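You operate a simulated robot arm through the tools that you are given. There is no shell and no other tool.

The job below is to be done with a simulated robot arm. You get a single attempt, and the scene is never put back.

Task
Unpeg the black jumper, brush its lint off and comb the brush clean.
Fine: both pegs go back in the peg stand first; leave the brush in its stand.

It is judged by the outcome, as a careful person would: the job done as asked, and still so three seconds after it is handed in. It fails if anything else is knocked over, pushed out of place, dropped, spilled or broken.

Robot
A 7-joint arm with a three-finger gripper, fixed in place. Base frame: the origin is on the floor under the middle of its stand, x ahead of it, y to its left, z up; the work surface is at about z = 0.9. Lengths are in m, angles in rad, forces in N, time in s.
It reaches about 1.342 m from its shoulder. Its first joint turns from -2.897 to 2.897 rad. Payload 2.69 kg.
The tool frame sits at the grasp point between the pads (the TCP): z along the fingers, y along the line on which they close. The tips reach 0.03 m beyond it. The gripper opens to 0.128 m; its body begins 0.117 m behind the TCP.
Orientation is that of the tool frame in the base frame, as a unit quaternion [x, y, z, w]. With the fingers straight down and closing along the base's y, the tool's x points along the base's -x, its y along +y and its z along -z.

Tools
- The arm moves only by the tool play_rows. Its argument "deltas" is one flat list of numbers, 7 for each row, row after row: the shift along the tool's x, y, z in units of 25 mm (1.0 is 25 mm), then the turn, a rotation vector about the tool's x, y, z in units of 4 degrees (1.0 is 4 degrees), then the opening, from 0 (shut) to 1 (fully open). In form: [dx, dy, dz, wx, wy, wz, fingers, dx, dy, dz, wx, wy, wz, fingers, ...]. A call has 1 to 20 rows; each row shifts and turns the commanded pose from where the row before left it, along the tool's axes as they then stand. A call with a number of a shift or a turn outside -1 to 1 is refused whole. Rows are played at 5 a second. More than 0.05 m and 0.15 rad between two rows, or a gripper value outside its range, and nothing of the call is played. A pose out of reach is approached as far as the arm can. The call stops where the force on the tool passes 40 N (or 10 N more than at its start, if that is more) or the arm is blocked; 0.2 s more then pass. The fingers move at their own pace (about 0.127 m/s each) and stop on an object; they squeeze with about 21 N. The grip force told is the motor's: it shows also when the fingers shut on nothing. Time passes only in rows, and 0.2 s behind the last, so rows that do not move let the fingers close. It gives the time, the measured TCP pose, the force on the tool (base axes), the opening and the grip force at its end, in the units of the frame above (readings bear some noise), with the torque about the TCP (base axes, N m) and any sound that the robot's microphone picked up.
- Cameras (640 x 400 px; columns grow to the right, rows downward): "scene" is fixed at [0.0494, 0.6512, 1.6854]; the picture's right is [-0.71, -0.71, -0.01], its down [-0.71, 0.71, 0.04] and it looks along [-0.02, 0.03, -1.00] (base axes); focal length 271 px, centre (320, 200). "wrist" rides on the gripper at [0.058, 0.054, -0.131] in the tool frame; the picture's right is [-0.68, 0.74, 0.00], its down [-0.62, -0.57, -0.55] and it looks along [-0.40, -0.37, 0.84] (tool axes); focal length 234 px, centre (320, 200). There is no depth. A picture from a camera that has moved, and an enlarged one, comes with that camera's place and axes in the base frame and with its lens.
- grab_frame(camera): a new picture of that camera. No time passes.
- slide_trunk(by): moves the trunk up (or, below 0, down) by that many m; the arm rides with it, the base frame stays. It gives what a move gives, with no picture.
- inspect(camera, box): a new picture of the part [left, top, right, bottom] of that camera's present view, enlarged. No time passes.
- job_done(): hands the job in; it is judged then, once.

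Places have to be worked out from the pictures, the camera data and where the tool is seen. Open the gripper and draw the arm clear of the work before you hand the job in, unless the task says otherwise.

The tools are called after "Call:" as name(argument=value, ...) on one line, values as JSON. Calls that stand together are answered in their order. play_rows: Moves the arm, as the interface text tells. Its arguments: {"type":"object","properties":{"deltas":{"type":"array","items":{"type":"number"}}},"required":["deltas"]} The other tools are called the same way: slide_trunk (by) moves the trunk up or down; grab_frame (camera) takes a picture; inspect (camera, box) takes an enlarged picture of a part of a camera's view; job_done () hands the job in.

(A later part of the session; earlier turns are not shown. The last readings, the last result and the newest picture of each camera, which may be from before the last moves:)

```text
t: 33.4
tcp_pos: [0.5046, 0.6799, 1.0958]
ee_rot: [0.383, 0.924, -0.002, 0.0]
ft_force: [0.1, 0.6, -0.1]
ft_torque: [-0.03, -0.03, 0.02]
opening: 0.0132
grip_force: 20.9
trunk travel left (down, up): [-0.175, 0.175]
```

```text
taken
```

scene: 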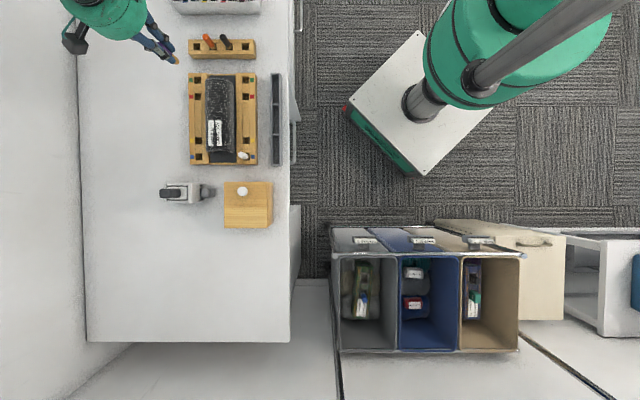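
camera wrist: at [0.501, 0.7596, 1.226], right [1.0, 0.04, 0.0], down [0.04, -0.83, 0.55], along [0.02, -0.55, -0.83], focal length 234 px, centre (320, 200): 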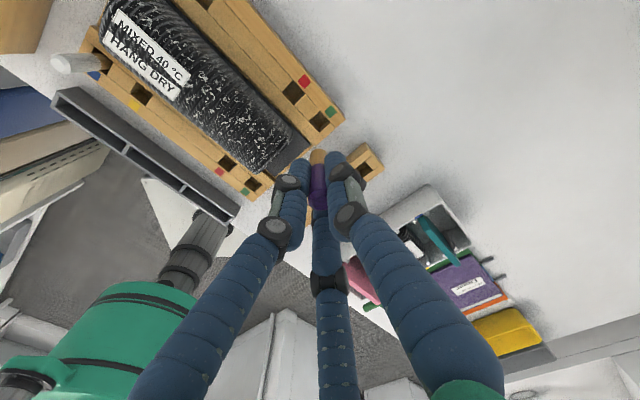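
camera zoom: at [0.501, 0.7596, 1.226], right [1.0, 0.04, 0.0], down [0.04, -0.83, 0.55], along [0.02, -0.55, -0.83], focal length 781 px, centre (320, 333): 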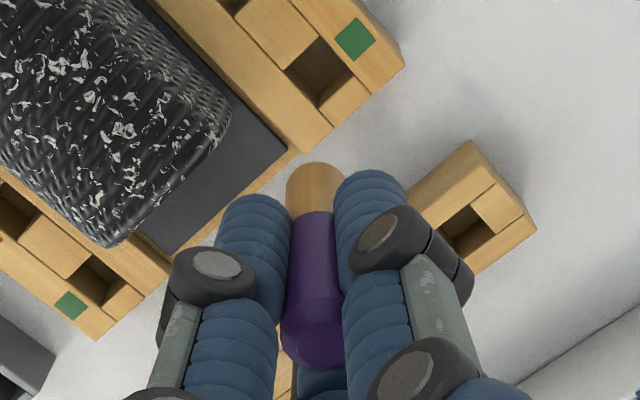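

The purple peg came out cleanly; its bottom is about 56 mm below the TCP. Hole 1 (wall end) of the peg stand is about 86 mm away along −q; I move above it and look again.

Call:
play_rows(deltas=[-0.857, 0.028, 0, 0, 0, 0, 0, -0.857, 0.028, 0, 0, 0, 0, 0, -0.857, 0.028, 0, 0, 0, 0, 0, -0.857, 0.028, 0, 0, 0, 0, 0, 0, 0, 0, 0, 0, 0, 0])

Call:
inspect(camera="wrist", box=[240, 90, 400, 210])

Call:
inspect(camera="wrist", box=[270, 100, 370, 170])

Call:
inspect(camera="scene", box=[150, 0, 290, 90])

```text
t: 34.6
tcp_pos: [0.5663, 0.621, 1.0953]
ee_rot: [0.383, 0.924, -0.002, 0.0]
ft_force: [0.6, 0.5, -0.5]
ft_torque: [0.04, 0.04, -0.02]
opening: 0.0133
grip_force: 20.7
trunk travel left (down, up): [-0.175, 0.175]
```

```text
3.33 times, centred on (320, 150) of wrist
camera zoom: at [0.5643, 0.7004, 1.2259], right [1.0, 0.04, 0.0], down [0.04, -0.83, 0.55], along [0.02, -0.55, -0.83], focal length 781 px, centre (320, 367)
```

zoom: 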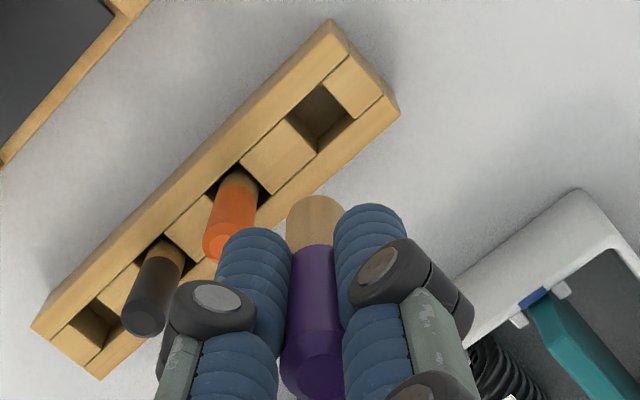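

```text
5.71 times, centred on (320, 135) of wrist
camera zoom: at [0.5643, 0.7004, 1.2259], right [1.0, 0.04, 0.0], down [0.04, -0.83, 0.55], along [0.02, -0.55, -0.83], focal length 1338 px, centre (320, 571)
```

zoom: 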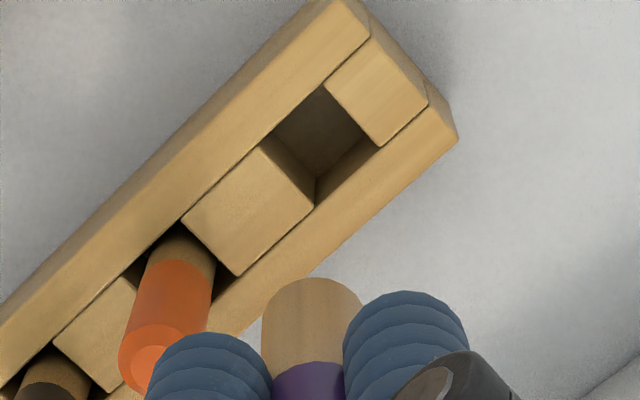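

```text
4.44 times, centred on (220, 45) of scene
camera zoom: at [0.0494, 0.6512, 1.6854], right [-0.71, -0.71, -0.01], down [-0.71, 0.71, 0.04], along [-0.02, 0.03, -1.0], focal length 1205 px, centre (764, 889)
```

zoom: 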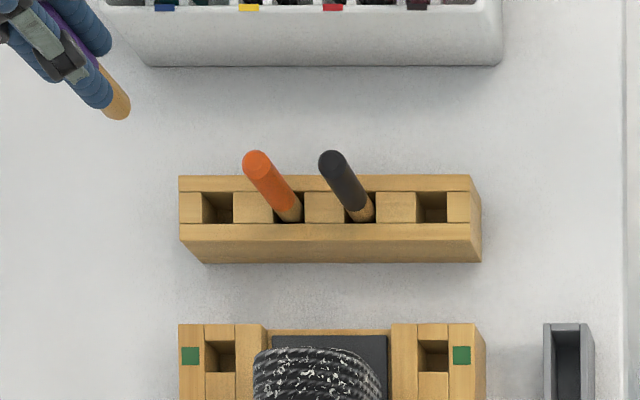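

Hole 1 is practically below the TCP already (off by about 2 mm) and roughly 20 mm wide against a 15 mm peg. I correct and go down until the peg's bottom is some 15 mm above the stand, then check.

Call:
play_rows(deltas=[-0.08, -0.06, 0.76, 0, 0, 0, 0, 0, 0, 0.76, 0, 0, 0, 0, 0, 0, 0.76, 0, 0, 0, 0, 0, 0, 0.76, 0, 0, 0, 0, 0, 0, 0.76, 0, 0, 0, 0, 0, 0, 0, 0, 0, 0, 0])

Call:
inspect(camera="wrist", box=[270, 100, 370, 170])

```text
t: 36.0
tcp_pos: [0.565, 0.6168, 0.9997]
ee_rot: [0.384, 0.923, -0.002, -0.001]
ft_force: [-0.4, 0.3, 0.0]
ft_torque: [-0.01, 0.05, 0.01]
opening: 0.0133
grip_force: 21.0
trunk travel left (down, up): [-0.175, 0.175]
```

```text
5.71 times, centred on (320, 135) of wrist
camera zoom: at [0.5629, 0.6974, 1.1302], right [1.0, 0.04, 0.0], down [0.04, -0.83, 0.55], along [0.02, -0.55, -0.83], focal length 1338 px, centre (320, 571)
```

zoom: 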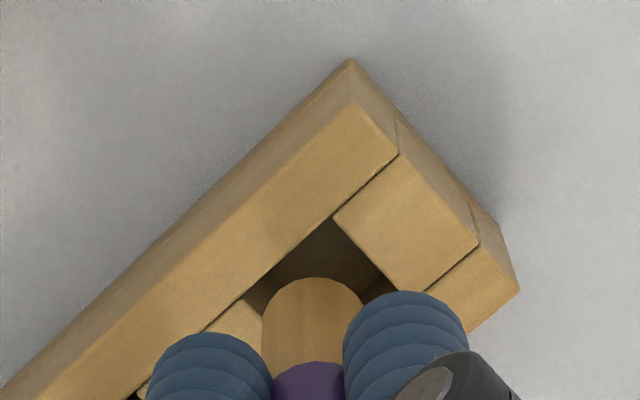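

The hole appears about 3 mm further along −x of the tool than the peg. I correct and check once more before inserting.

Call:
play_rows(deltas=[-0.115, 0.03, 0, 0, 0, 0, 0, 0, 0, 0.3, 0, 0, 0, 0, 0, 0, 0, 0, 0, 0, 0])

Call:
inspect(camera="wrist", box=[280, 120, 360, 180])

Call:
inspect(camera="scene", box=[160, 20, 260, 80])

```text
t: 36.8
tcp_pos: [0.5687, 0.6158, 0.9926]
ee_rot: [0.384, 0.923, -0.002, -0.001]
ft_force: [-0.1, 0.1, 0.3]
ft_torque: [-0.03, -0.01, 0.0]
opening: 0.0131
grip_force: 21.2
trunk travel left (down, up): [-0.175, 0.175]
```

```text
6.67 times, centred on (320, 150) of wrist
camera zoom: at [0.566, 0.6959, 1.1232], right [1.0, 0.04, 0.0], down [0.04, -0.83, 0.55], along [0.02, -0.55, -0.83], focal length 1561 px, centre (320, 533)
```

zoom: 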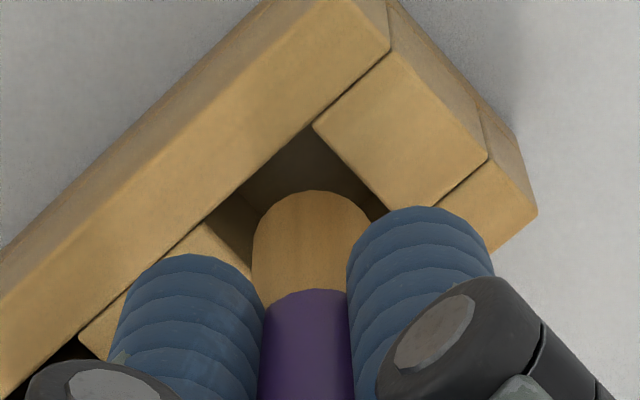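

```text
6.40 times, centred on (210, 50) of scene
camera zoom: at [0.0494, 0.6512, 1.6854], right [-0.71, -0.71, -0.01], down [-0.71, 0.71, 0.04], along [-0.02, 0.03, -1.0], focal length 1735 px, centre (1024, 1160)
```

zoom: 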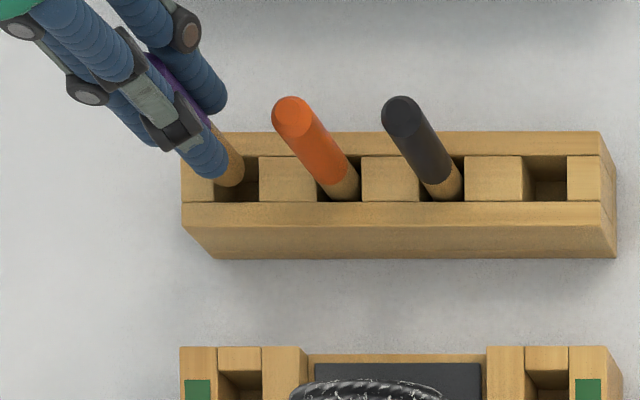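

Both views agree that the peg is lined up with hole 1 to about 1 mm. I descend in small steps and watch the force.

Call:
play_rows(deltas=[0, 0, 0.15, 0, 0, 0, 0, 0, 0, 0.15, 0, 0, 0, 0, 0, 0, 0.1, 0, 0, 0, 0])

Call:
inspect(camera="wrist", box=[280, 120, 360, 180])

```text
t: 37.6
tcp_pos: [0.5683, 0.6163, 0.9819]
ee_rot: [0.384, 0.923, -0.001, 0.0]
ft_force: [-1.3, 0.8, 1.5]
ft_torque: [-0.01, 0.01, 0.0]
opening: 0.0133
grip_force: 21.6
trunk travel left (down, up): [-0.175, 0.175]
```

```text
6.67 times, centred on (320, 150) of wrist
camera zoom: at [0.5664, 0.6962, 1.1128], right [1.0, 0.04, 0.0], down [0.04, -0.83, 0.55], along [0.02, -0.55, -0.83], focal length 1561 px, centre (320, 533)
```

zoom: 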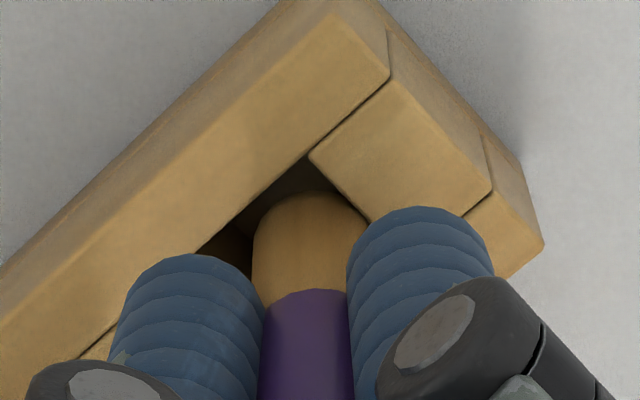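

The peg bottom is entering the hole, with a light sideways force of about 1.5 N along +q. I nudge 1 mm in +x and continue down slowly.

Call:
play_rows(deltas=[0.04, -0.025, 0, 0, 0, 0, 0, 0, 0, 0.1, 0, 0, 0, 0, 0, 0, 0.1, 0, 0, 0, 0])

Call:
inspect(camera="wrist", box=[280, 120, 360, 180])

```text
t: 38.4
tcp_pos: [0.5686, 0.6172, 0.9778]
ee_rot: [0.384, 0.923, -0.001, -0.001]
ft_force: [-0.3, -0.8, 0.6]
ft_torque: [-0.01, 0.0, -0.02]
opening: 0.0131
grip_force: 21.2
trunk travel left (down, up): [-0.175, 0.175]
```

```text
6.67 times, centred on (320, 150) of wrist
camera zoom: at [0.5657, 0.6967, 1.1082], right [1.0, 0.04, 0.0], down [0.04, -0.83, 0.55], along [0.02, -0.55, -0.83], focal length 1561 px, centre (320, 533)
```

zoom: 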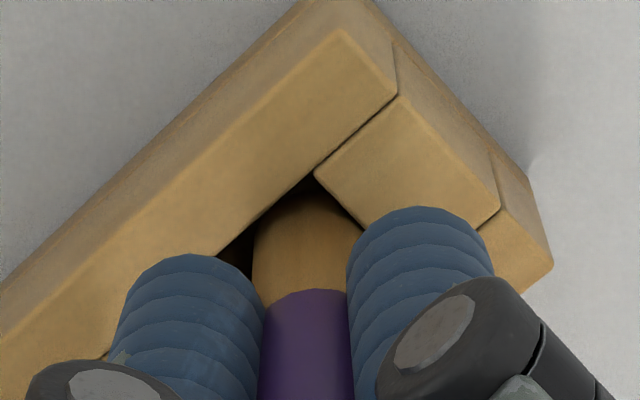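

The peg is inside the hole now with almost no force. I continue down in small steps until it seats.

Call:
play_rows(deltas=[0, 0, 0.1, 0, 0, 0, 0, 0, 0, 0.1, 0, 0, 0, 0, 0, 0, 0.08, 0, 0, 0, 0])

Call:
inspect(camera="wrist", box=[280, 120, 360, 180])

Call:
inspect(camera="scene", box=[160, 20, 260, 80])

```text
t: 39.2
tcp_pos: [0.5686, 0.616, 0.971]
ee_rot: [0.384, 0.923, -0.002, -0.001]
ft_force: [-0.2, 0.2, -0.1]
ft_torque: [0.01, 0.01, 0.02]
opening: 0.0132
grip_force: 20.6
trunk travel left (down, up): [-0.175, 0.175]
```

```text
6.67 times, centred on (320, 150) of wrist
camera zoom: at [0.5661, 0.6967, 1.1014], right [1.0, 0.04, 0.0], down [0.04, -0.83, 0.55], along [0.02, -0.55, -0.83], focal length 1561 px, centre (320, 533)
```

zoom: 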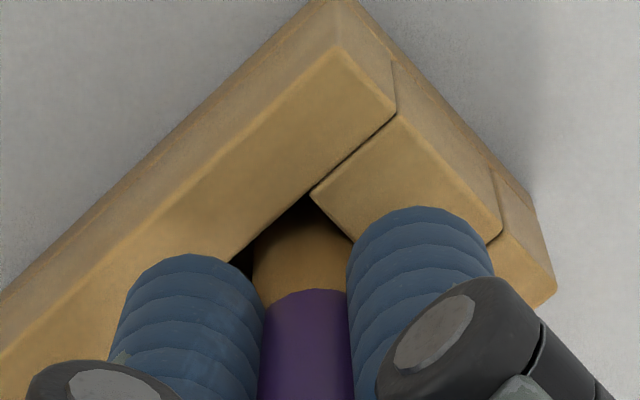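

```text
6.40 times, centred on (210, 50) of scene
camera zoom: at [0.0494, 0.6512, 1.6854], right [-0.71, -0.71, -0.01], down [-0.71, 0.71, 0.04], along [-0.02, 0.03, -1.0], focal length 1735 px, centre (1024, 1160)
```

zoom: 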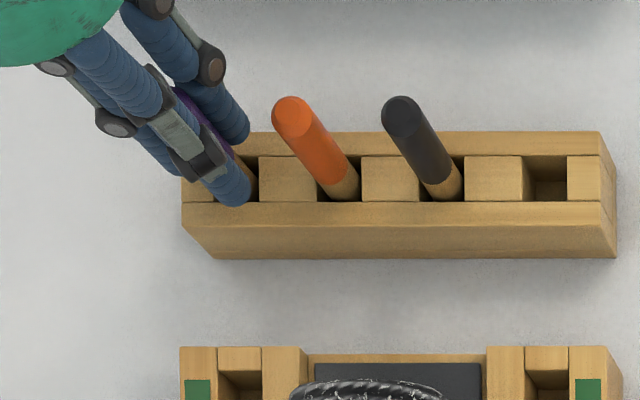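

Still free. I lower a few more millimetres, watching for the hole's floor.

Call:
play_rows(deltas=[0, 0, 0.08, 0, 0, 0, 0, 0, 0, 0.06, 0, 0, 0, 0, 0, 0, 0, 0, 0, 0, 0])

```text
t: 40.0
tcp_pos: [0.5684, 0.6168, 0.9676]
ee_rot: [0.384, 0.923, -0.002, -0.001]
ft_force: [0.3, -0.7, -0.9]
ft_torque: [0.0, -0.02, 0.03]
opening: 0.013
grip_force: 21.2
trunk travel left (down, up): [-0.175, 0.175]
```

No contact yet; two more small steps.

Call:
play_rows(deltas=[0, 0, 0.06, 0, 0, 0, 0, 0, 0, 0.06, 0, 0, 0, 0, 0, 0, 0, 0, 0, 0, 0])

Call:
inspect(camera="wrist", box=[240, 90, 400, 210])

```text
t: 40.8
tcp_pos: [0.5679, 0.6167, 0.9673]
ee_rot: [0.384, 0.923, 0.0, 0.0]
ft_force: [-3.4, -1.3, 13.8]
ft_torque: [-0.05, 0.09, -0.05]
opening: 0.013
grip_force: 20.8
trunk travel left (down, up): [-0.175, 0.175]
```

```text
3.33 times, centred on (320, 150) of wrist
camera zoom: at [0.5658, 0.6968, 1.0968], right [1.0, 0.04, 0.0], down [0.03, -0.83, 0.55], along [0.02, -0.55, -0.84], focal length 781 px, centre (320, 367)
```

zoom: 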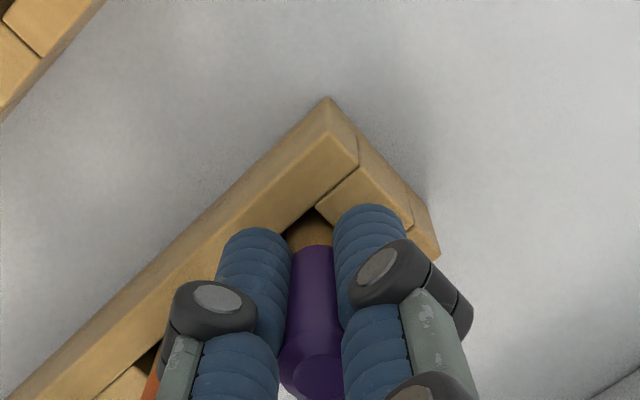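

The peg is seated on the hole's floor (13.8 N). I ease the press off, open the fingers a little to release, and see that the peg stays.

Call:
play_rows(deltas=[0, 0, -0.11, 0, 0, 0, 0, 0, 0, 0, 0, 0, 0, 0.12, 0, 0, 0, 0, 0, 0, 0.22, 0, 0, 0, 0, 0, 0, 0.27, 0, 0, 0, 0, 0, 0, 0.27])

Call:
inspect(camera="wrist", box=[240, 90, 400, 210])

Call:
inspect(camera="scene", box=[160, 20, 260, 80])

```text
t: 42.0
tcp_pos: [0.568, 0.6171, 0.9665]
ee_rot: [0.384, 0.923, -0.002, -0.001]
ft_force: [-0.4, 0.1, -0.5]
ft_torque: [-0.01, 0.0, 0.03]
opening: 0.0347
grip_force: 0.2
trunk travel left (down, up): [-0.175, 0.175]
```

```text
3.33 times, centred on (320, 150) of wrist
camera zoom: at [0.5658, 0.6968, 1.0973], right [1.0, 0.04, 0.0], down [0.04, -0.83, 0.55], along [0.02, -0.55, -0.83], focal length 781 px, centre (320, 367)
```

zoom: 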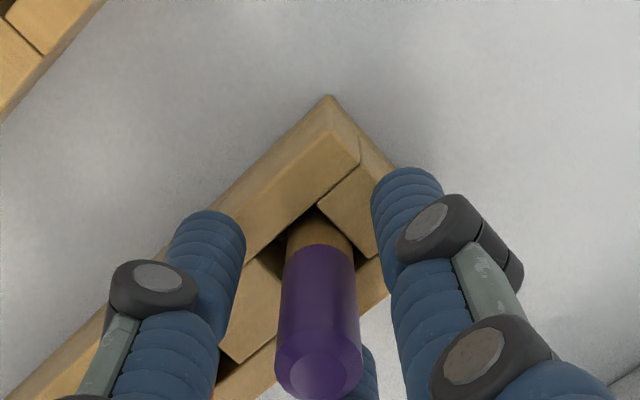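

```text
6.40 times, centred on (210, 50) of scene
camera zoom: at [0.0494, 0.6512, 1.6854], right [-0.71, -0.71, -0.01], down [-0.71, 0.71, 0.04], along [-0.02, 0.03, -1.0], focal length 1735 px, centre (1024, 1160)
```

zoom: 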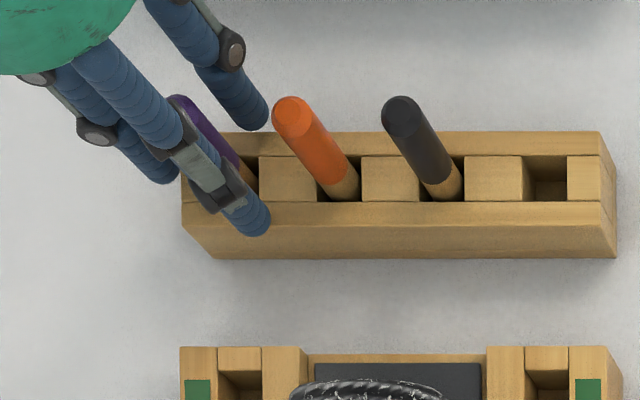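

The purple peg stands in hole 1. I rise straight up and then travel over to the white peg, estimated at (0.263, 0.737).

Call:
play_rows(deltas=[0, 0, -0.4, 0, 0, 0, 0.27, 0, 0, -0.8, 0, 0, 0, 0.27, 0, 0, -0.9, 0, 0, 0, 0.27, 0, 0, -0.9, 0, 0, 0, 0.27, 0, 0, -0.9, 0, 0, 0, 0.27, 0, 0, -0.9, 0, 0, 0, 0.3, 0, 0, -0.9, 0, 0, 0, 0.3])

Call:
play_rows(deltas=[0.925, -0.4023, 0, 0, 0, 0, 0.3, 0.925, -0.4023, 0, 0, 0, 0, 0.3, 0.925, -0.4023, 0, 0, 0, 0, 0.3, 0.925, -0.4023, 0, 0, 0, 0, 0.3, 0.925, -0.4023, 0, 0, 0, 0, 0.3, 0.925, -0.4023, 0, 0, 0, 0, 0.3, 0.925, -0.4023, 0, 0, 0, 0, 0.3, 0.925, -0.4023, 0, 0, 0, 0, 0.3, 0.925, -0.4023, 0, 0, 0, 0, 0.3, 0.925, -0.4023, 0, 0, 0, 0, 0.3, 0.925, -0.4023, 0, 0, 0, 0, 0.3, 0.925, -0.4023, 0, 0, 0, 0, 0.3, 0.925, -0.4023, 0, 0, 0, 0, 0.3, 0, 0, 0, 0, 0, 0, 0.3])

Call:
grab_frame(camera="wrist")

Call:
inspect(camera="wrist", box=[270, 80, 370, 150])

Call:
inspect(camera="scene", box=[160, 20, 260, 80])

```text
t: 43.6
tcp_pos: [0.568, 0.6172, 1.1098]
ee_rot: [0.383, 0.924, -0.002, -0.001]
ft_force: [-0.3, 0.3, -0.3]
ft_torque: [-0.01, -0.02, 0.02]
opening: 0.0385
grip_force: 0.0
trunk travel left (down, up): [-0.175, 0.175]
```

```text
t: 46.6
tcp_pos: [0.2623, 0.7381, 1.1094]
ee_rot: [0.383, 0.924, -0.002, 0.0]
ft_force: [-0.7, 0.1, 0.9]
ft_torque: [0.01, -0.02, 0.01]
opening: 0.0384
grip_force: 0.0
trunk travel left (down, up): [-0.175, 0.175]
```

```text
taken
camera wrist: at [0.2597, 0.8176, 1.2402], right [1.0, 0.04, 0.0], down [0.04, -0.83, 0.55], along [0.02, -0.55, -0.83], focal length 234 px, centre (320, 200)
```

wrist: 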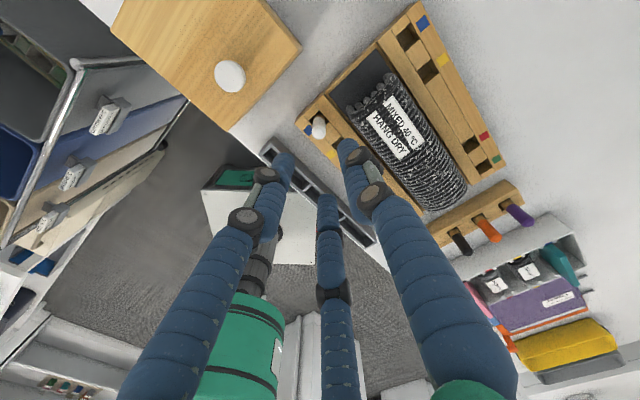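

```text
5.71 times, centred on (320, 115) of wrist
camera zoom: at [0.2597, 0.8176, 1.2402], right [1.0, 0.04, 0.0], down [0.04, -0.83, 0.55], along [0.02, -0.55, -0.83], focal length 1338 px, centre (320, 686)
```

zoom: 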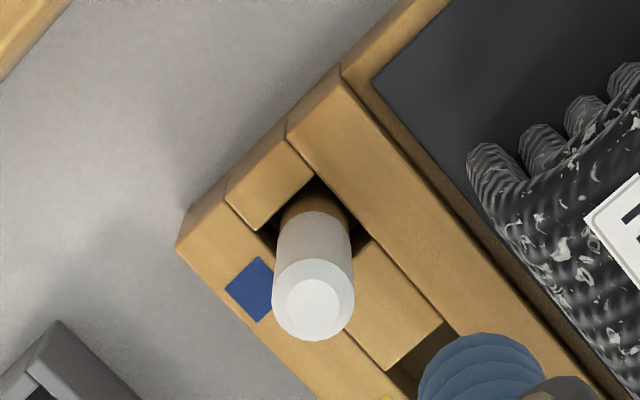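

```text
6.40 times, centred on (210, 50) of scene
camera zoom: at [0.0494, 0.6512, 1.6854], right [-0.71, -0.71, -0.01], down [-0.71, 0.71, 0.04], along [-0.02, 0.03, -1.0], focal length 1735 px, centre (1024, 1160)
```

zoom: 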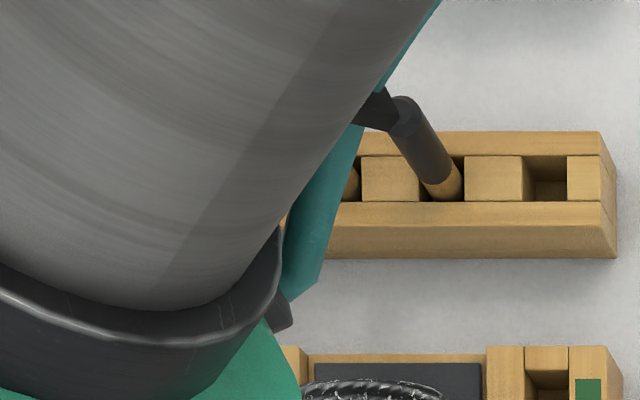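

White peg is within 2 mm of the tool axis. I trim the offset, narrow the opening a bit (roll corner is about 30 mm away) and lower in two stages.

Call:
play_rows(deltas=[-0.04, -0.08, 0, 0, 0, 0, 0.25, 0, 0, 0.8, 0, 0, 0, 0.25, 0, 0, 0.8, 0, 0, 0, 0.25, 0, 0, 0.8, 0, 0, 0, 0.25, 0, 0, 0.8, 0, 0, 0, 0.25, 0, 0, 0, 0, 0, 0, 0.25])

Call:
inspect(camera="wrist", box=[240, 90, 400, 210])

```text
t: 48.0
tcp_pos: [0.2628, 0.7347, 1.0289]
ee_rot: [0.384, 0.924, -0.003, 0.0]
ft_force: [-0.5, 0.0, -0.4]
ft_torque: [-0.01, 0.01, -0.01]
opening: 0.032
grip_force: 0.0
trunk travel left (down, up): [-0.175, 0.175]
```

```text
3.33 times, centred on (320, 150) of wrist
camera zoom: at [0.2602, 0.8146, 1.1601], right [1.0, 0.04, 0.0], down [0.04, -0.83, 0.55], along [0.02, -0.55, -0.83], focal length 781 px, centre (320, 367)
```

zoom: 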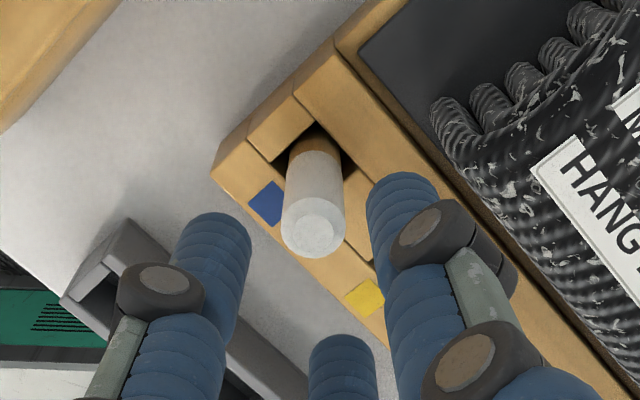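

Still aligned within 2 mm. I finish the descent to TCP z≈0.970 and close on the white peg.

Call:
play_rows(deltas=[0.06, 0, 0.6, 0, 0, 0, 0.25, 0, 0, 0.6, 0, 0, 0, 0.25, 0, 0, 0.6, 0, 0, 0, 0.25, 0, 0, 0.56, 0, 0, 0, 0.25, 0, 0, 0, 0, 0, 0, 0.1, 0, 0, 0, 0, 0, 0, 0, 0, 0, 0, 0, 0, 0, 0, 0, 0, 0, 0, 0, 0, 0])

Call:
inspect(camera="wrist", box=[240, 90, 400, 210])

```text
t: 49.8
tcp_pos: [0.2631, 0.7345, 0.9716]
ee_rot: [0.383, 0.924, -0.002, -0.001]
ft_force: [-0.6, -0.6, 0.5]
ft_torque: [0.01, 0.0, 0.01]
opening: 0.0139
grip_force: 20.8
trunk travel left (down, up): [-0.175, 0.175]
```

```text
3.33 times, centred on (320, 150) of wrist
camera zoom: at [0.2597, 0.8153, 1.1012], right [1.0, 0.04, 0.0], down [0.04, -0.83, 0.55], along [0.02, -0.55, -0.83], focal length 781 px, centre (320, 367)
```

zoom: 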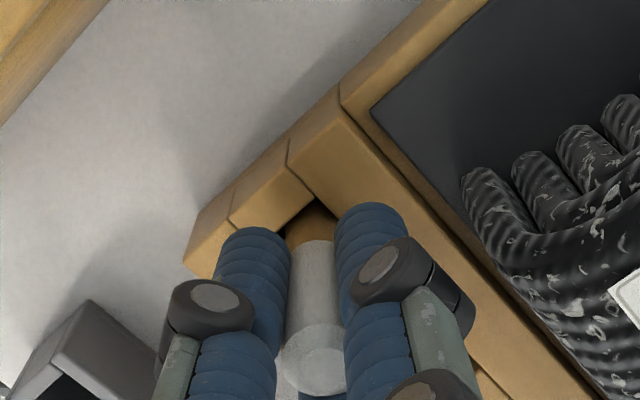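

White peg gripped. I lift it straight up and carry it over to hole 4 of the peg stand at about (0.4725, 0.521).

Call:
play_rows(deltas=[0, 0, -0.4, 0, 0, 0, 0, 0, 0, -0.6, 0, 0, 0, 0, 0, 0, -0.8, 0, 0, 0, 0, 0, 0, -0.9, 0, 0, 0, 0, 0, 0, -0.9, 0, 0, 0, 0, 0, 0, -0.9, 0, 0, 0, 0, 0, 0, -0.7, 0, 0, 0, 0, 0, 0, 0, 0, 0, 0, 0])

Call:
play_rows(deltas=[-0.9967, -0.0097, 0, 0, 0, 0, 0, -0.9967, -0.0097, 0, 0, 0, 0, 0, -0.9967, -0.0097, 0, 0, 0, 0, 0, -0.9967, -0.0097, 0, 0, 0, 0, 0, -0.9967, -0.0097, 0, 0, 0, 0, 0, -0.9967, -0.0097, 0, 0, 0, 0, 0, -0.9967, -0.0097, 0, 0, 0, 0, 0, -0.9967, -0.0097, 0, 0, 0, 0, 0, -0.9967, -0.0097, 0, 0, 0, 0, 0, -0.9967, -0.0097, 0, 0, 0, 0, 0, -0.9967, -0.0097, 0, 0, 0, 0, 0, -0.9967, -0.0097, 0, 0, 0, 0, 0, 0, 0, 0, 0, 0, 0, 0])

Call:
grab_frame(camera="wrist")

Call:
inspect(camera="wrist", box=[270, 90, 370, 160])

Call:
inspect(camera="scene", box=[160, 20, 260, 80])

```text
t: 51.6
tcp_pos: [0.2627, 0.7368, 1.1012]
ee_rot: [0.384, 0.923, -0.002, 0.0]
ft_force: [0.1, -0.2, -0.2]
ft_torque: [-0.01, -0.01, 0.0]
opening: 0.014
grip_force: 20.7
trunk travel left (down, up): [-0.175, 0.175]
```

```text
t: 54.4
tcp_pos: [0.4712, 0.5224, 1.1005]
ee_rot: [0.383, 0.924, -0.001, -0.001]
ft_force: [0.1, 0.0, 0.5]
ft_torque: [0.04, 0.03, 0.02]
opening: 0.0138
grip_force: 21.1
trunk travel left (down, up): [-0.175, 0.175]
```

```text
taken
camera wrist: at [0.4689, 0.6031, 1.2307], right [1.0, 0.04, 0.0], down [0.04, -0.83, 0.55], along [0.02, -0.55, -0.83], focal length 234 px, centre (320, 200)
```

wrist: 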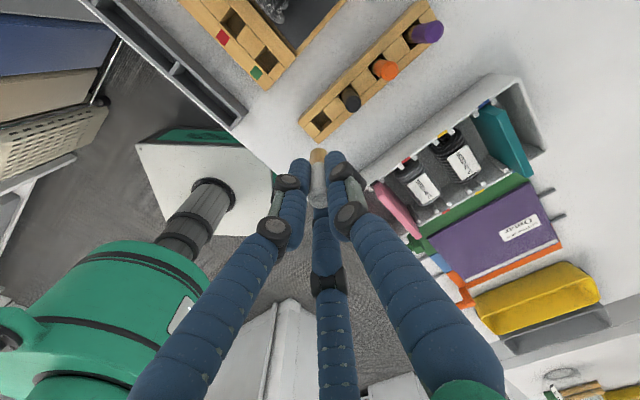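

```text
5.71 times, centred on (320, 125) of wrist
camera zoom: at [0.4689, 0.6031, 1.2307], right [1.0, 0.04, 0.0], down [0.04, -0.83, 0.55], along [0.02, -0.55, -0.83], focal length 1338 px, centre (320, 629)
```

zoom: 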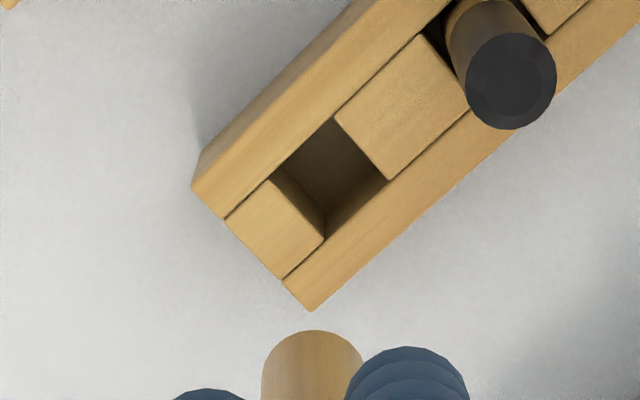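

```text
6.40 times, centred on (210, 50) of scene
camera zoom: at [0.0494, 0.6512, 1.6854], right [-0.71, -0.71, -0.01], down [-0.71, 0.71, 0.04], along [-0.02, 0.03, -1.0], focal length 1735 px, centre (1024, 1160)
```

zoom: 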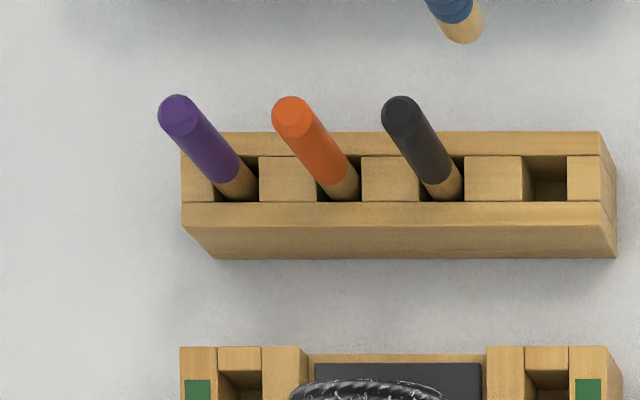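

The purple peg is seated level with its neighbours. Hole 4 is about (−3.5, +2) mm off in tool x/y (including the bias seen at hole 1); I correct, descend to just above it and check.

Call:
play_rows(deltas=[-0.14, 0.09, 0.7, 0, 0, 0, 0, 0, 0, 0.8, 0, 0, 0, 0, 0, 0, 0.8, 0, 0, 0, 0, 0, 0, 0.8, 0, 0, 0, 0, 0, 0, 0.8, 0, 0, 0, 0, 0, 0, 0.38, 0, 0, 0, 0, 0, 0, 0, 0, 0, 0, 0])

Call:
inspect(camera="wrist", box=[280, 120, 360, 180])

Call:
inspect(camera="scene", box=[180, 20, 280, 80])

```text
t: 56.0
tcp_pos: [0.4752, 0.5205, 0.9934]
ee_rot: [0.383, 0.924, -0.001, -0.001]
ft_force: [0.3, 1.6, -0.3]
ft_torque: [0.01, -0.01, 0.02]
opening: 0.0134
grip_force: 21.0
trunk travel left (down, up): [-0.175, 0.175]
```

```text
6.67 times, centred on (320, 150) of wrist
camera zoom: at [0.4727, 0.6009, 1.1238], right [1.0, 0.04, 0.0], down [0.04, -0.83, 0.55], along [0.02, -0.55, -0.83], focal length 1561 px, centre (320, 533)
```

zoom: 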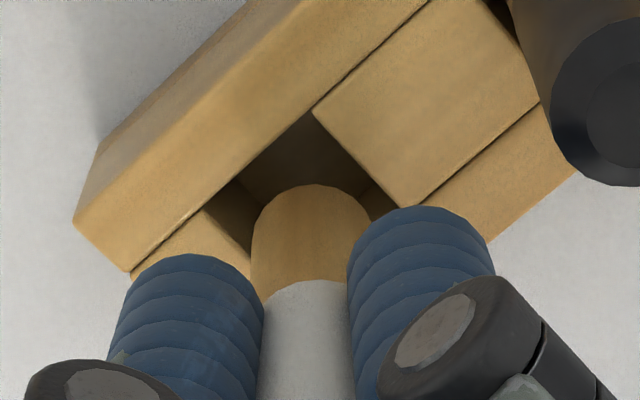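

```text
6.40 times, centred on (230, 50) of scene
camera zoom: at [0.0494, 0.6512, 1.6854], right [-0.71, -0.71, -0.01], down [-0.71, 0.71, 0.04], along [-0.02, 0.03, -1.0], focal length 1735 px, centre (896, 1160)
```

zoom: 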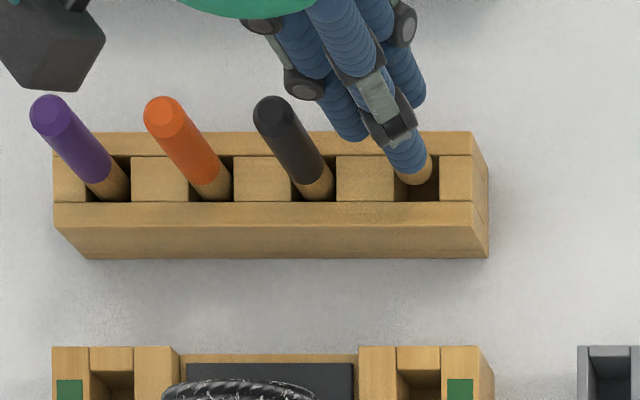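

Compared with the good alignment at hole 1, the peg should shift about 2 mm in +x and 0.7 mm in +y. I apply that and lower in small steps.

Call:
play_rows(deltas=[0.08, 0.03, 0, 0, 0, 0, 0, 0, 0, 0.15, 0, 0, 0, 0, 0, 0, 0.15, 0, 0, 0, 0, 0, 0, 0.12, 0, 0, 0, 0])

Call:
inspect(camera="wrist", box=[280, 120, 360, 180])

```text
t: 57.0
tcp_pos: [0.4747, 0.5227, 0.984]
ee_rot: [0.384, 0.923, -0.003, -0.001]
ft_force: [-0.2, 0.5, -0.3]
ft_torque: [0.0, -0.03, -0.03]
opening: 0.0136
grip_force: 21.0
trunk travel left (down, up): [-0.175, 0.175]
```

```text
6.67 times, centred on (320, 150) of wrist
camera zoom: at [0.4714, 0.6035, 1.1142], right [1.0, 0.04, 0.0], down [0.04, -0.83, 0.55], along [0.02, -0.55, -0.83], focal length 1561 px, centre (320, 533)
```

zoom: 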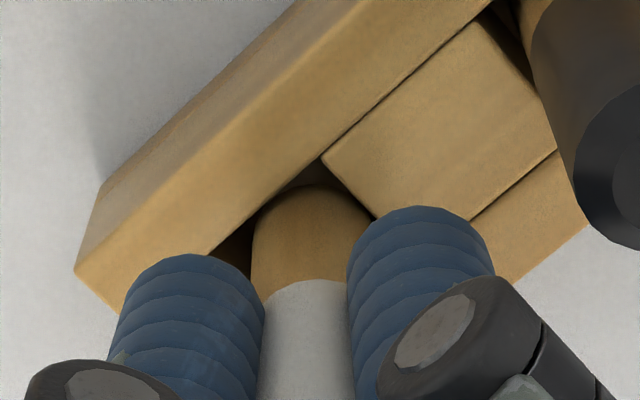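

The hole lines up like hole 1 did; forces are nil. I continue down.

Call:
play_rows(deltas=[0, 0, 0.1, 0, 0, 0, 0, 0, 0, 0.1, 0, 0, 0, 0, 0, 0, 0.1, 0, 0, 0, 0, 0, 0, 0.1, 0, 0, 0, 0])

Call:
inspect(camera="wrist", box=[280, 120, 360, 180])

```text
t: 58.0
tcp_pos: [0.4738, 0.524, 0.9729]
ee_rot: [0.384, 0.923, -0.001, 0.0]
ft_force: [-0.9, -0.2, 0.6]
ft_torque: [0.06, -0.02, 0.0]
opening: 0.013
grip_force: 20.9
trunk travel left (down, up): [-0.175, 0.175]
```

```text
6.67 times, centred on (320, 150) of wrist
camera zoom: at [0.4712, 0.6034, 1.1036], right [1.0, 0.04, 0.0], down [0.04, -0.83, 0.55], along [0.02, -0.55, -0.83], focal length 1561 px, centre (320, 533)
```

zoom: 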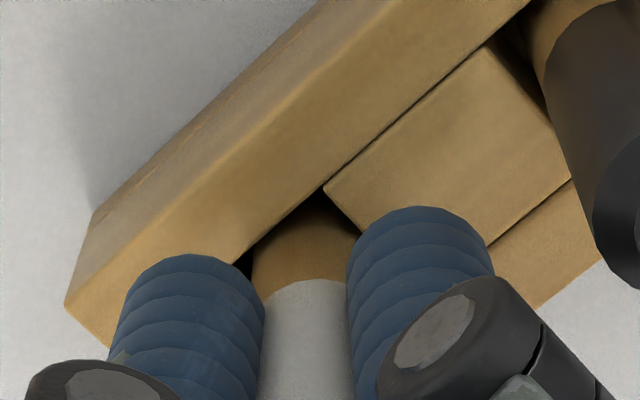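

It is in the hole. A few more small steps to seat it.

Call:
play_rows(deltas=[0, 0, 0.08, 0, 0, 0, 0, 0, 0, 0.08, 0, 0, 0, 0, 0, 0, 0.04, 0, 0, 0, 0])

```text
t: 58.8
tcp_pos: [0.4736, 0.5232, 0.969]
ee_rot: [0.384, 0.923, -0.001, 0.0]
ft_force: [-0.9, -1.5, 8.0]
ft_torque: [-0.05, 0.05, -0.01]
opening: 0.0132
grip_force: 20.7
trunk travel left (down, up): [-0.175, 0.175]
```

The white peg has reached the floor (8 N). I ease off, release with a small opening (black peg is close on the thumb side), and look.

Call:
play_rows(deltas=[0, 0, -0.07, 0, 0, 0, 0, 0, 0, 0, 0, 0, 0, 0.12, 0, 0, 0, 0, 0, 0, 0.18, 0, 0, 0, 0, 0, 0, 0.2, 0, 0, 0, 0, 0, 0, 0.2])

Call:
inspect(camera="wrist", box=[240, 90, 400, 210])

Call:
inspect(camera="scene", box=[180, 20, 280, 80])

```text
t: 60.0
tcp_pos: [0.4737, 0.5236, 0.9696]
ee_rot: [0.384, 0.924, -0.002, -0.001]
ft_force: [-0.2, 0.0, 0.3]
ft_torque: [0.05, -0.02, -0.02]
opening: 0.0255
grip_force: 0.0
trunk travel left (down, up): [-0.175, 0.175]
```

```text
3.33 times, centred on (320, 150) of wrist
camera zoom: at [0.4714, 0.6029, 1.1007], right [1.0, 0.04, 0.0], down [0.04, -0.83, 0.55], along [0.02, -0.55, -0.83], focal length 781 px, centre (320, 367)
```

zoom: 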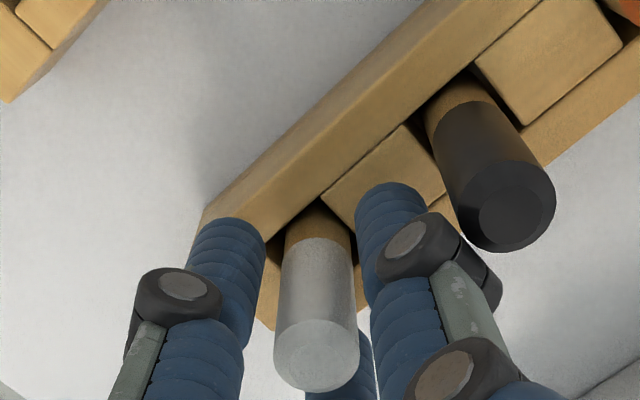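

```text
6.40 times, centred on (230, 50) of scene
camera zoom: at [0.0494, 0.6512, 1.6854], right [-0.71, -0.71, -0.01], down [-0.71, 0.71, 0.04], along [-0.02, 0.03, -1.0], focal length 1735 px, centre (896, 1160)
```

zoom: 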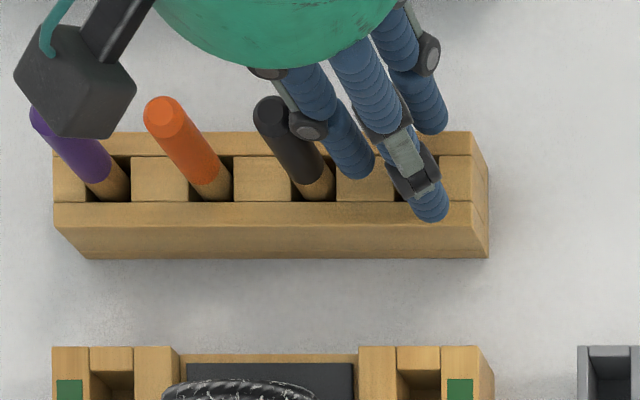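

White peg released in hole 4. I rise straight up, then travel toward the brush stand for a close look from above.

Call:
play_rows(deltas=[0, 0, -0.4, 0, 0, 0, 0.2, 0, 0, -0.8, 0, 0, 0, 0.2, 0, 0, -0.9, 0, 0, 0, 0.2, 0, 0, -0.9, 0, 0, 0, 0.2, 0, 0, -0.9, 0, 0, 0, 0.2, 0, 0, -0.9, 0, 0, 0, 0.3, 0, 0, -0.9, 0, 0, 0, 0.3, 0, 0, -0.9, 0, 0, 0, 0.3, 0, 0, -0.6, 0, 0, 0, 0.3])

Call:
play_rows(deltas=[0.943, 0.287, 0, 0, 0, 0, 0.5, 0.943, 0.287, 0, 0, 0, 0, 0.5, 0.943, 0.287, 0, 0, 0, 0, 0.5, 0.943, 0.287, 0, 0, 0, 0, 0.5, 0.943, 0.287, 0, 0, 0, 0, 0.5, 0.943, 0.287, 0, 0, 0, 0, 0.5, 0.943, 0.287, 0, 0, 0, 0, 0.5, 0.943, 0.287, 0, 0, 0, 0, 0.5, 0.943, 0.287, 0, 0, 0, 0, 0.5, 0.943, 0.287, 0, 0, 0, 0, 0.5, 0.943, 0.287, 0, 0, 0, 0, 0.5, 0.943, 0.287, 0, 0, 0, 0, 0.5, 0.943, 0.287, 0, 0, 0, 0, 0.5, 0.943, 0.287, 0, 0, 0, 0, 0.5, 0.943, 0.287, 0, 0, 0, 0, 0.5, 0, 0, 0, 0, 0, 0, 0.5])

Call:
grab_frame(camera="wrist")

Call:
grab_frame(camera="scene")

```text
t: 62.0
tcp_pos: [0.475, 0.5221, 1.1508]
ee_rot: [0.383, 0.924, -0.002, 0.0]
ft_force: [0.0, 0.1, 0.4]
ft_torque: [0.01, -0.02, 0.02]
opening: 0.0382
grip_force: 0.1
trunk travel left (down, up): [-0.175, 0.175]
```

```text
t: 65.4
tcp_pos: [0.3011, 0.8523, 1.1501]
ee_rot: [0.383, 0.924, -0.002, 0.0]
ft_force: [0.3, -0.1, -1.5]
ft_torque: [-0.05, -0.01, 0.03]
opening: 0.0641
grip_force: 0.1
trunk travel left (down, up): [-0.175, 0.175]
```

```text
taken
camera wrist: at [0.2988, 0.9326, 1.2805], right [1.0, 0.04, 0.0], down [0.04, -0.83, 0.55], along [0.02, -0.55, -0.83], focal length 234 px, centre (320, 200)
```

wrist: 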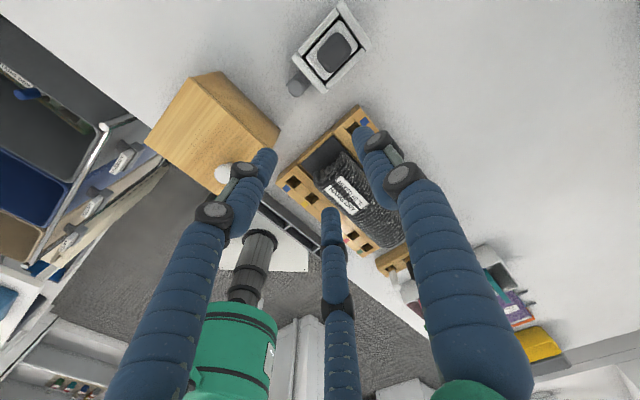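

```text
taken
```

scene: 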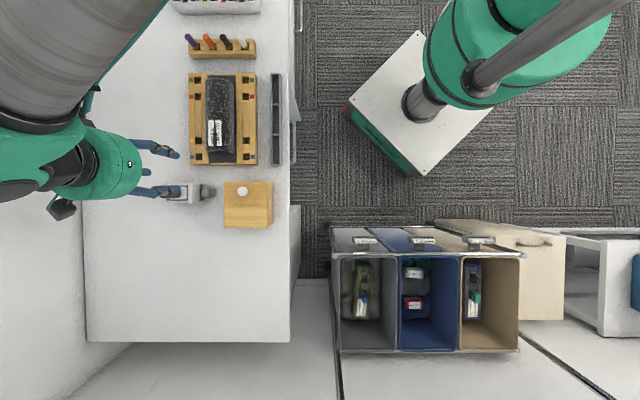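

All four pegs are in the stand. The brush stand is in view near (330,55); I enlarge it.

Call:
inspect(camera="wrist", box=[275, 0, 385, 105])

Call:
inspect(camera="scene", box=[170, 20, 270, 80])

```text
3.81 times, centred on (330, 52) of wrist
camera zoom: at [0.2988, 0.9326, 1.2805], right [1.0, 0.04, 0.0], down [0.04, -0.83, 0.55], along [0.02, -0.55, -0.83], focal length 892 px, centre (282, 762)
```

zoom: 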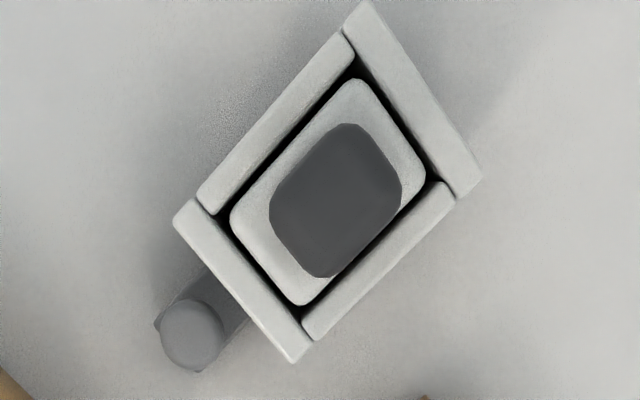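

```text
6.40 times, centred on (220, 50) of scene
camera zoom: at [0.0494, 0.6512, 1.6854], right [-0.71, -0.71, -0.01], down [-0.71, 0.71, 0.04], along [-0.02, 0.03, -1.0], focal length 1735 px, centre (960, 1160)
```

zoom: 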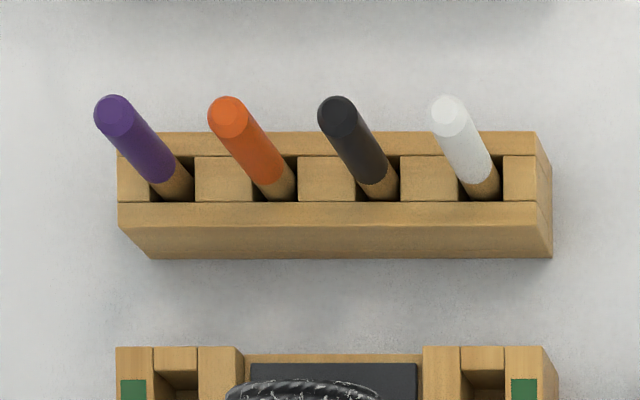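

Both pegs stand level with the others. The brush sits in a four-walled stand, handle centred at about (0.3125, 0.927), with the long side along p; I turn −90° so that the fingers close across the handle's narrow side.

Call:
play_rows(deltas=[0, 0, 0, 0, 0, -1, 0.5, 0, 0, 0, 0, 0, -1, 0.5, 0, 0, 0, 0, 0, -1, 0.5, 0, 0, 0, 0, 0, -1, 0.5, 0, 0, 0, 0, 0, -1, 0.5, 0, 0, 0, 0, 0, -1, 0.5, 0, 0, 0, 0, 0, -1, 0.5, 0, 0, 0, 0, 0, -1, 0.5, 0, 0, 0, 0, 0, -1, 0.5, 0, 0, 0, 0, 0, -1, 0.5, 0, 0, 0, 0, 0, -1, 0.5, 0, 0, 0, 0, 0, -1, 0.5, 0, 0, 0, 0, 0, -1, 0.5, 0, 0, 0, 0, 0, -1, 0.5, 0, 0, 0, 0, 0, -1, 0.5, 0, 0, 0, 0, 0, -1, 0.5, 0, 0, 0, 0, 0, -1, 0.5, 0, 0, 0, 0, 0, -1, 0.5, 0, 0, 0, 0, 0, -1, 0.5, 0, 0, 0, 0, 0, -1, 0.5])

Call:
play_rows(deltas=[0, 0, 0, 0, 0, -1, 0.5, 0, 0, 0, 0, 0, -1, 0.5, 0, 0, 0, 0, 0, -0.5, 0.5, -0.813, 0.597, 0, 0, 0, 0, 0.5, -0.813, 0.597, 0, 0, 0, 0, 0.5, -0.813, 0.597, 0, 0, 0, 0, 0.5, 0, 0, 0, 0, 0, 0, 0.5])

Call:
grab_frame(camera="wrist")

Call:
inspect(camera="wrist", box=[240, 80, 400, 200])

Call:
grab_frame(camera="scene")

```text
t: 69.6
tcp_pos: [0.3004, 0.8515, 1.1505]
ee_rot: [-0.302, 0.953, -0.001, -0.001]
ft_force: [0.7, -0.5, -0.3]
ft_torque: [-0.02, -0.02, -0.01]
opening: 0.0639
grip_force: 0.0
trunk travel left (down, up): [-0.175, 0.175]
```

```text
t: 71.2
tcp_pos: [0.3123, 0.9267, 1.1483]
ee_rot: [-0.382, 0.924, -0.002, -0.002]
ft_force: [0.4, 0.1, 0.2]
ft_torque: [-0.06, -0.03, 0.01]
opening: 0.064
grip_force: 0.1
trunk travel left (down, up): [-0.175, 0.175]
```

```text
taken
camera wrist: at [0.234, 0.9238, 1.2791], right [-0.04, 1.0, 0.0], down [0.84, 0.04, 0.55], along [0.55, 0.02, -0.84], focal length 234 px, centre (320, 200)
```

wrist: 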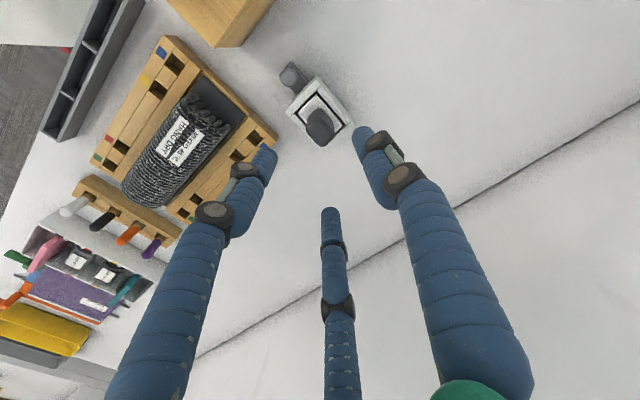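

```text
3.33 times, centred on (320, 140) of wrist
camera zoom: at [0.234, 0.9238, 1.2791], right [-0.04, 1.0, 0.0], down [0.84, 0.04, 0.55], along [0.55, 0.02, -0.84], focal length 781 px, centre (320, 400)
```

zoom: 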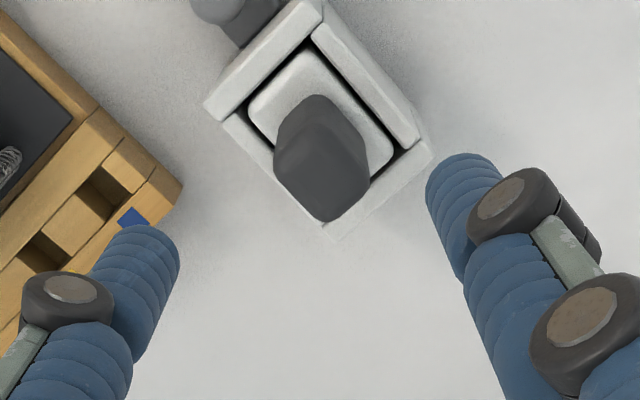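

```text
taken
```

scene: 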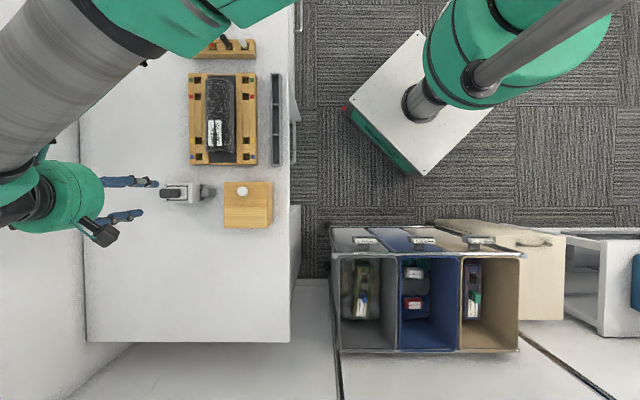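

The frame centre is directly under the TCP (within 1 mm). I zoom in more on the handle to judge its height and shape.

Call:
inspect(camera="wrist", box=[285, 80, 355, 155])

Call:
inspect(camera="scene", box=[155, 175, 225, 215])

```text
5.33 times, centred on (320, 118) of wrist
camera zoom: at [0.234, 0.9238, 1.2791], right [-0.04, 1.0, 0.0], down [0.84, 0.04, 0.55], along [0.55, 0.02, -0.84], focal length 1249 px, centre (320, 640)
```

zoom: 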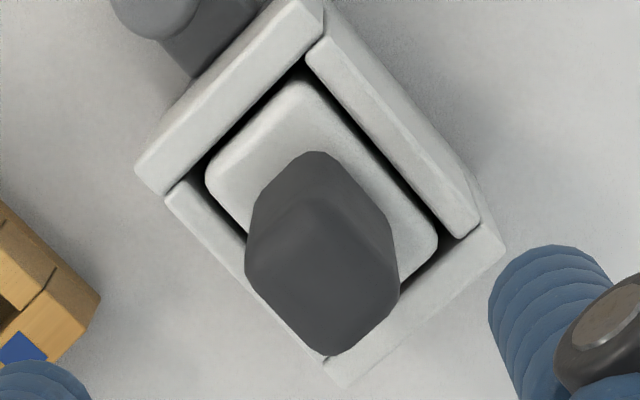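

```text
9.14 times, centred on (190, 195) of scene
camera zoom: at [0.0494, 0.6512, 1.6854], right [-0.71, -0.71, -0.01], down [-0.71, 0.71, 0.04], along [-0.02, 0.03, -1.0], focal length 2478 px, centre (1509, 246)
```

zoom: 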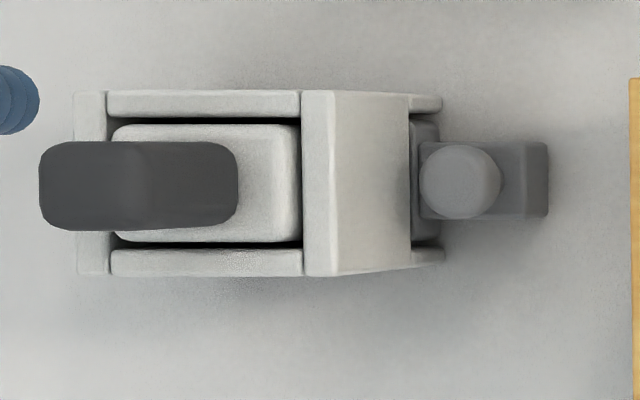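

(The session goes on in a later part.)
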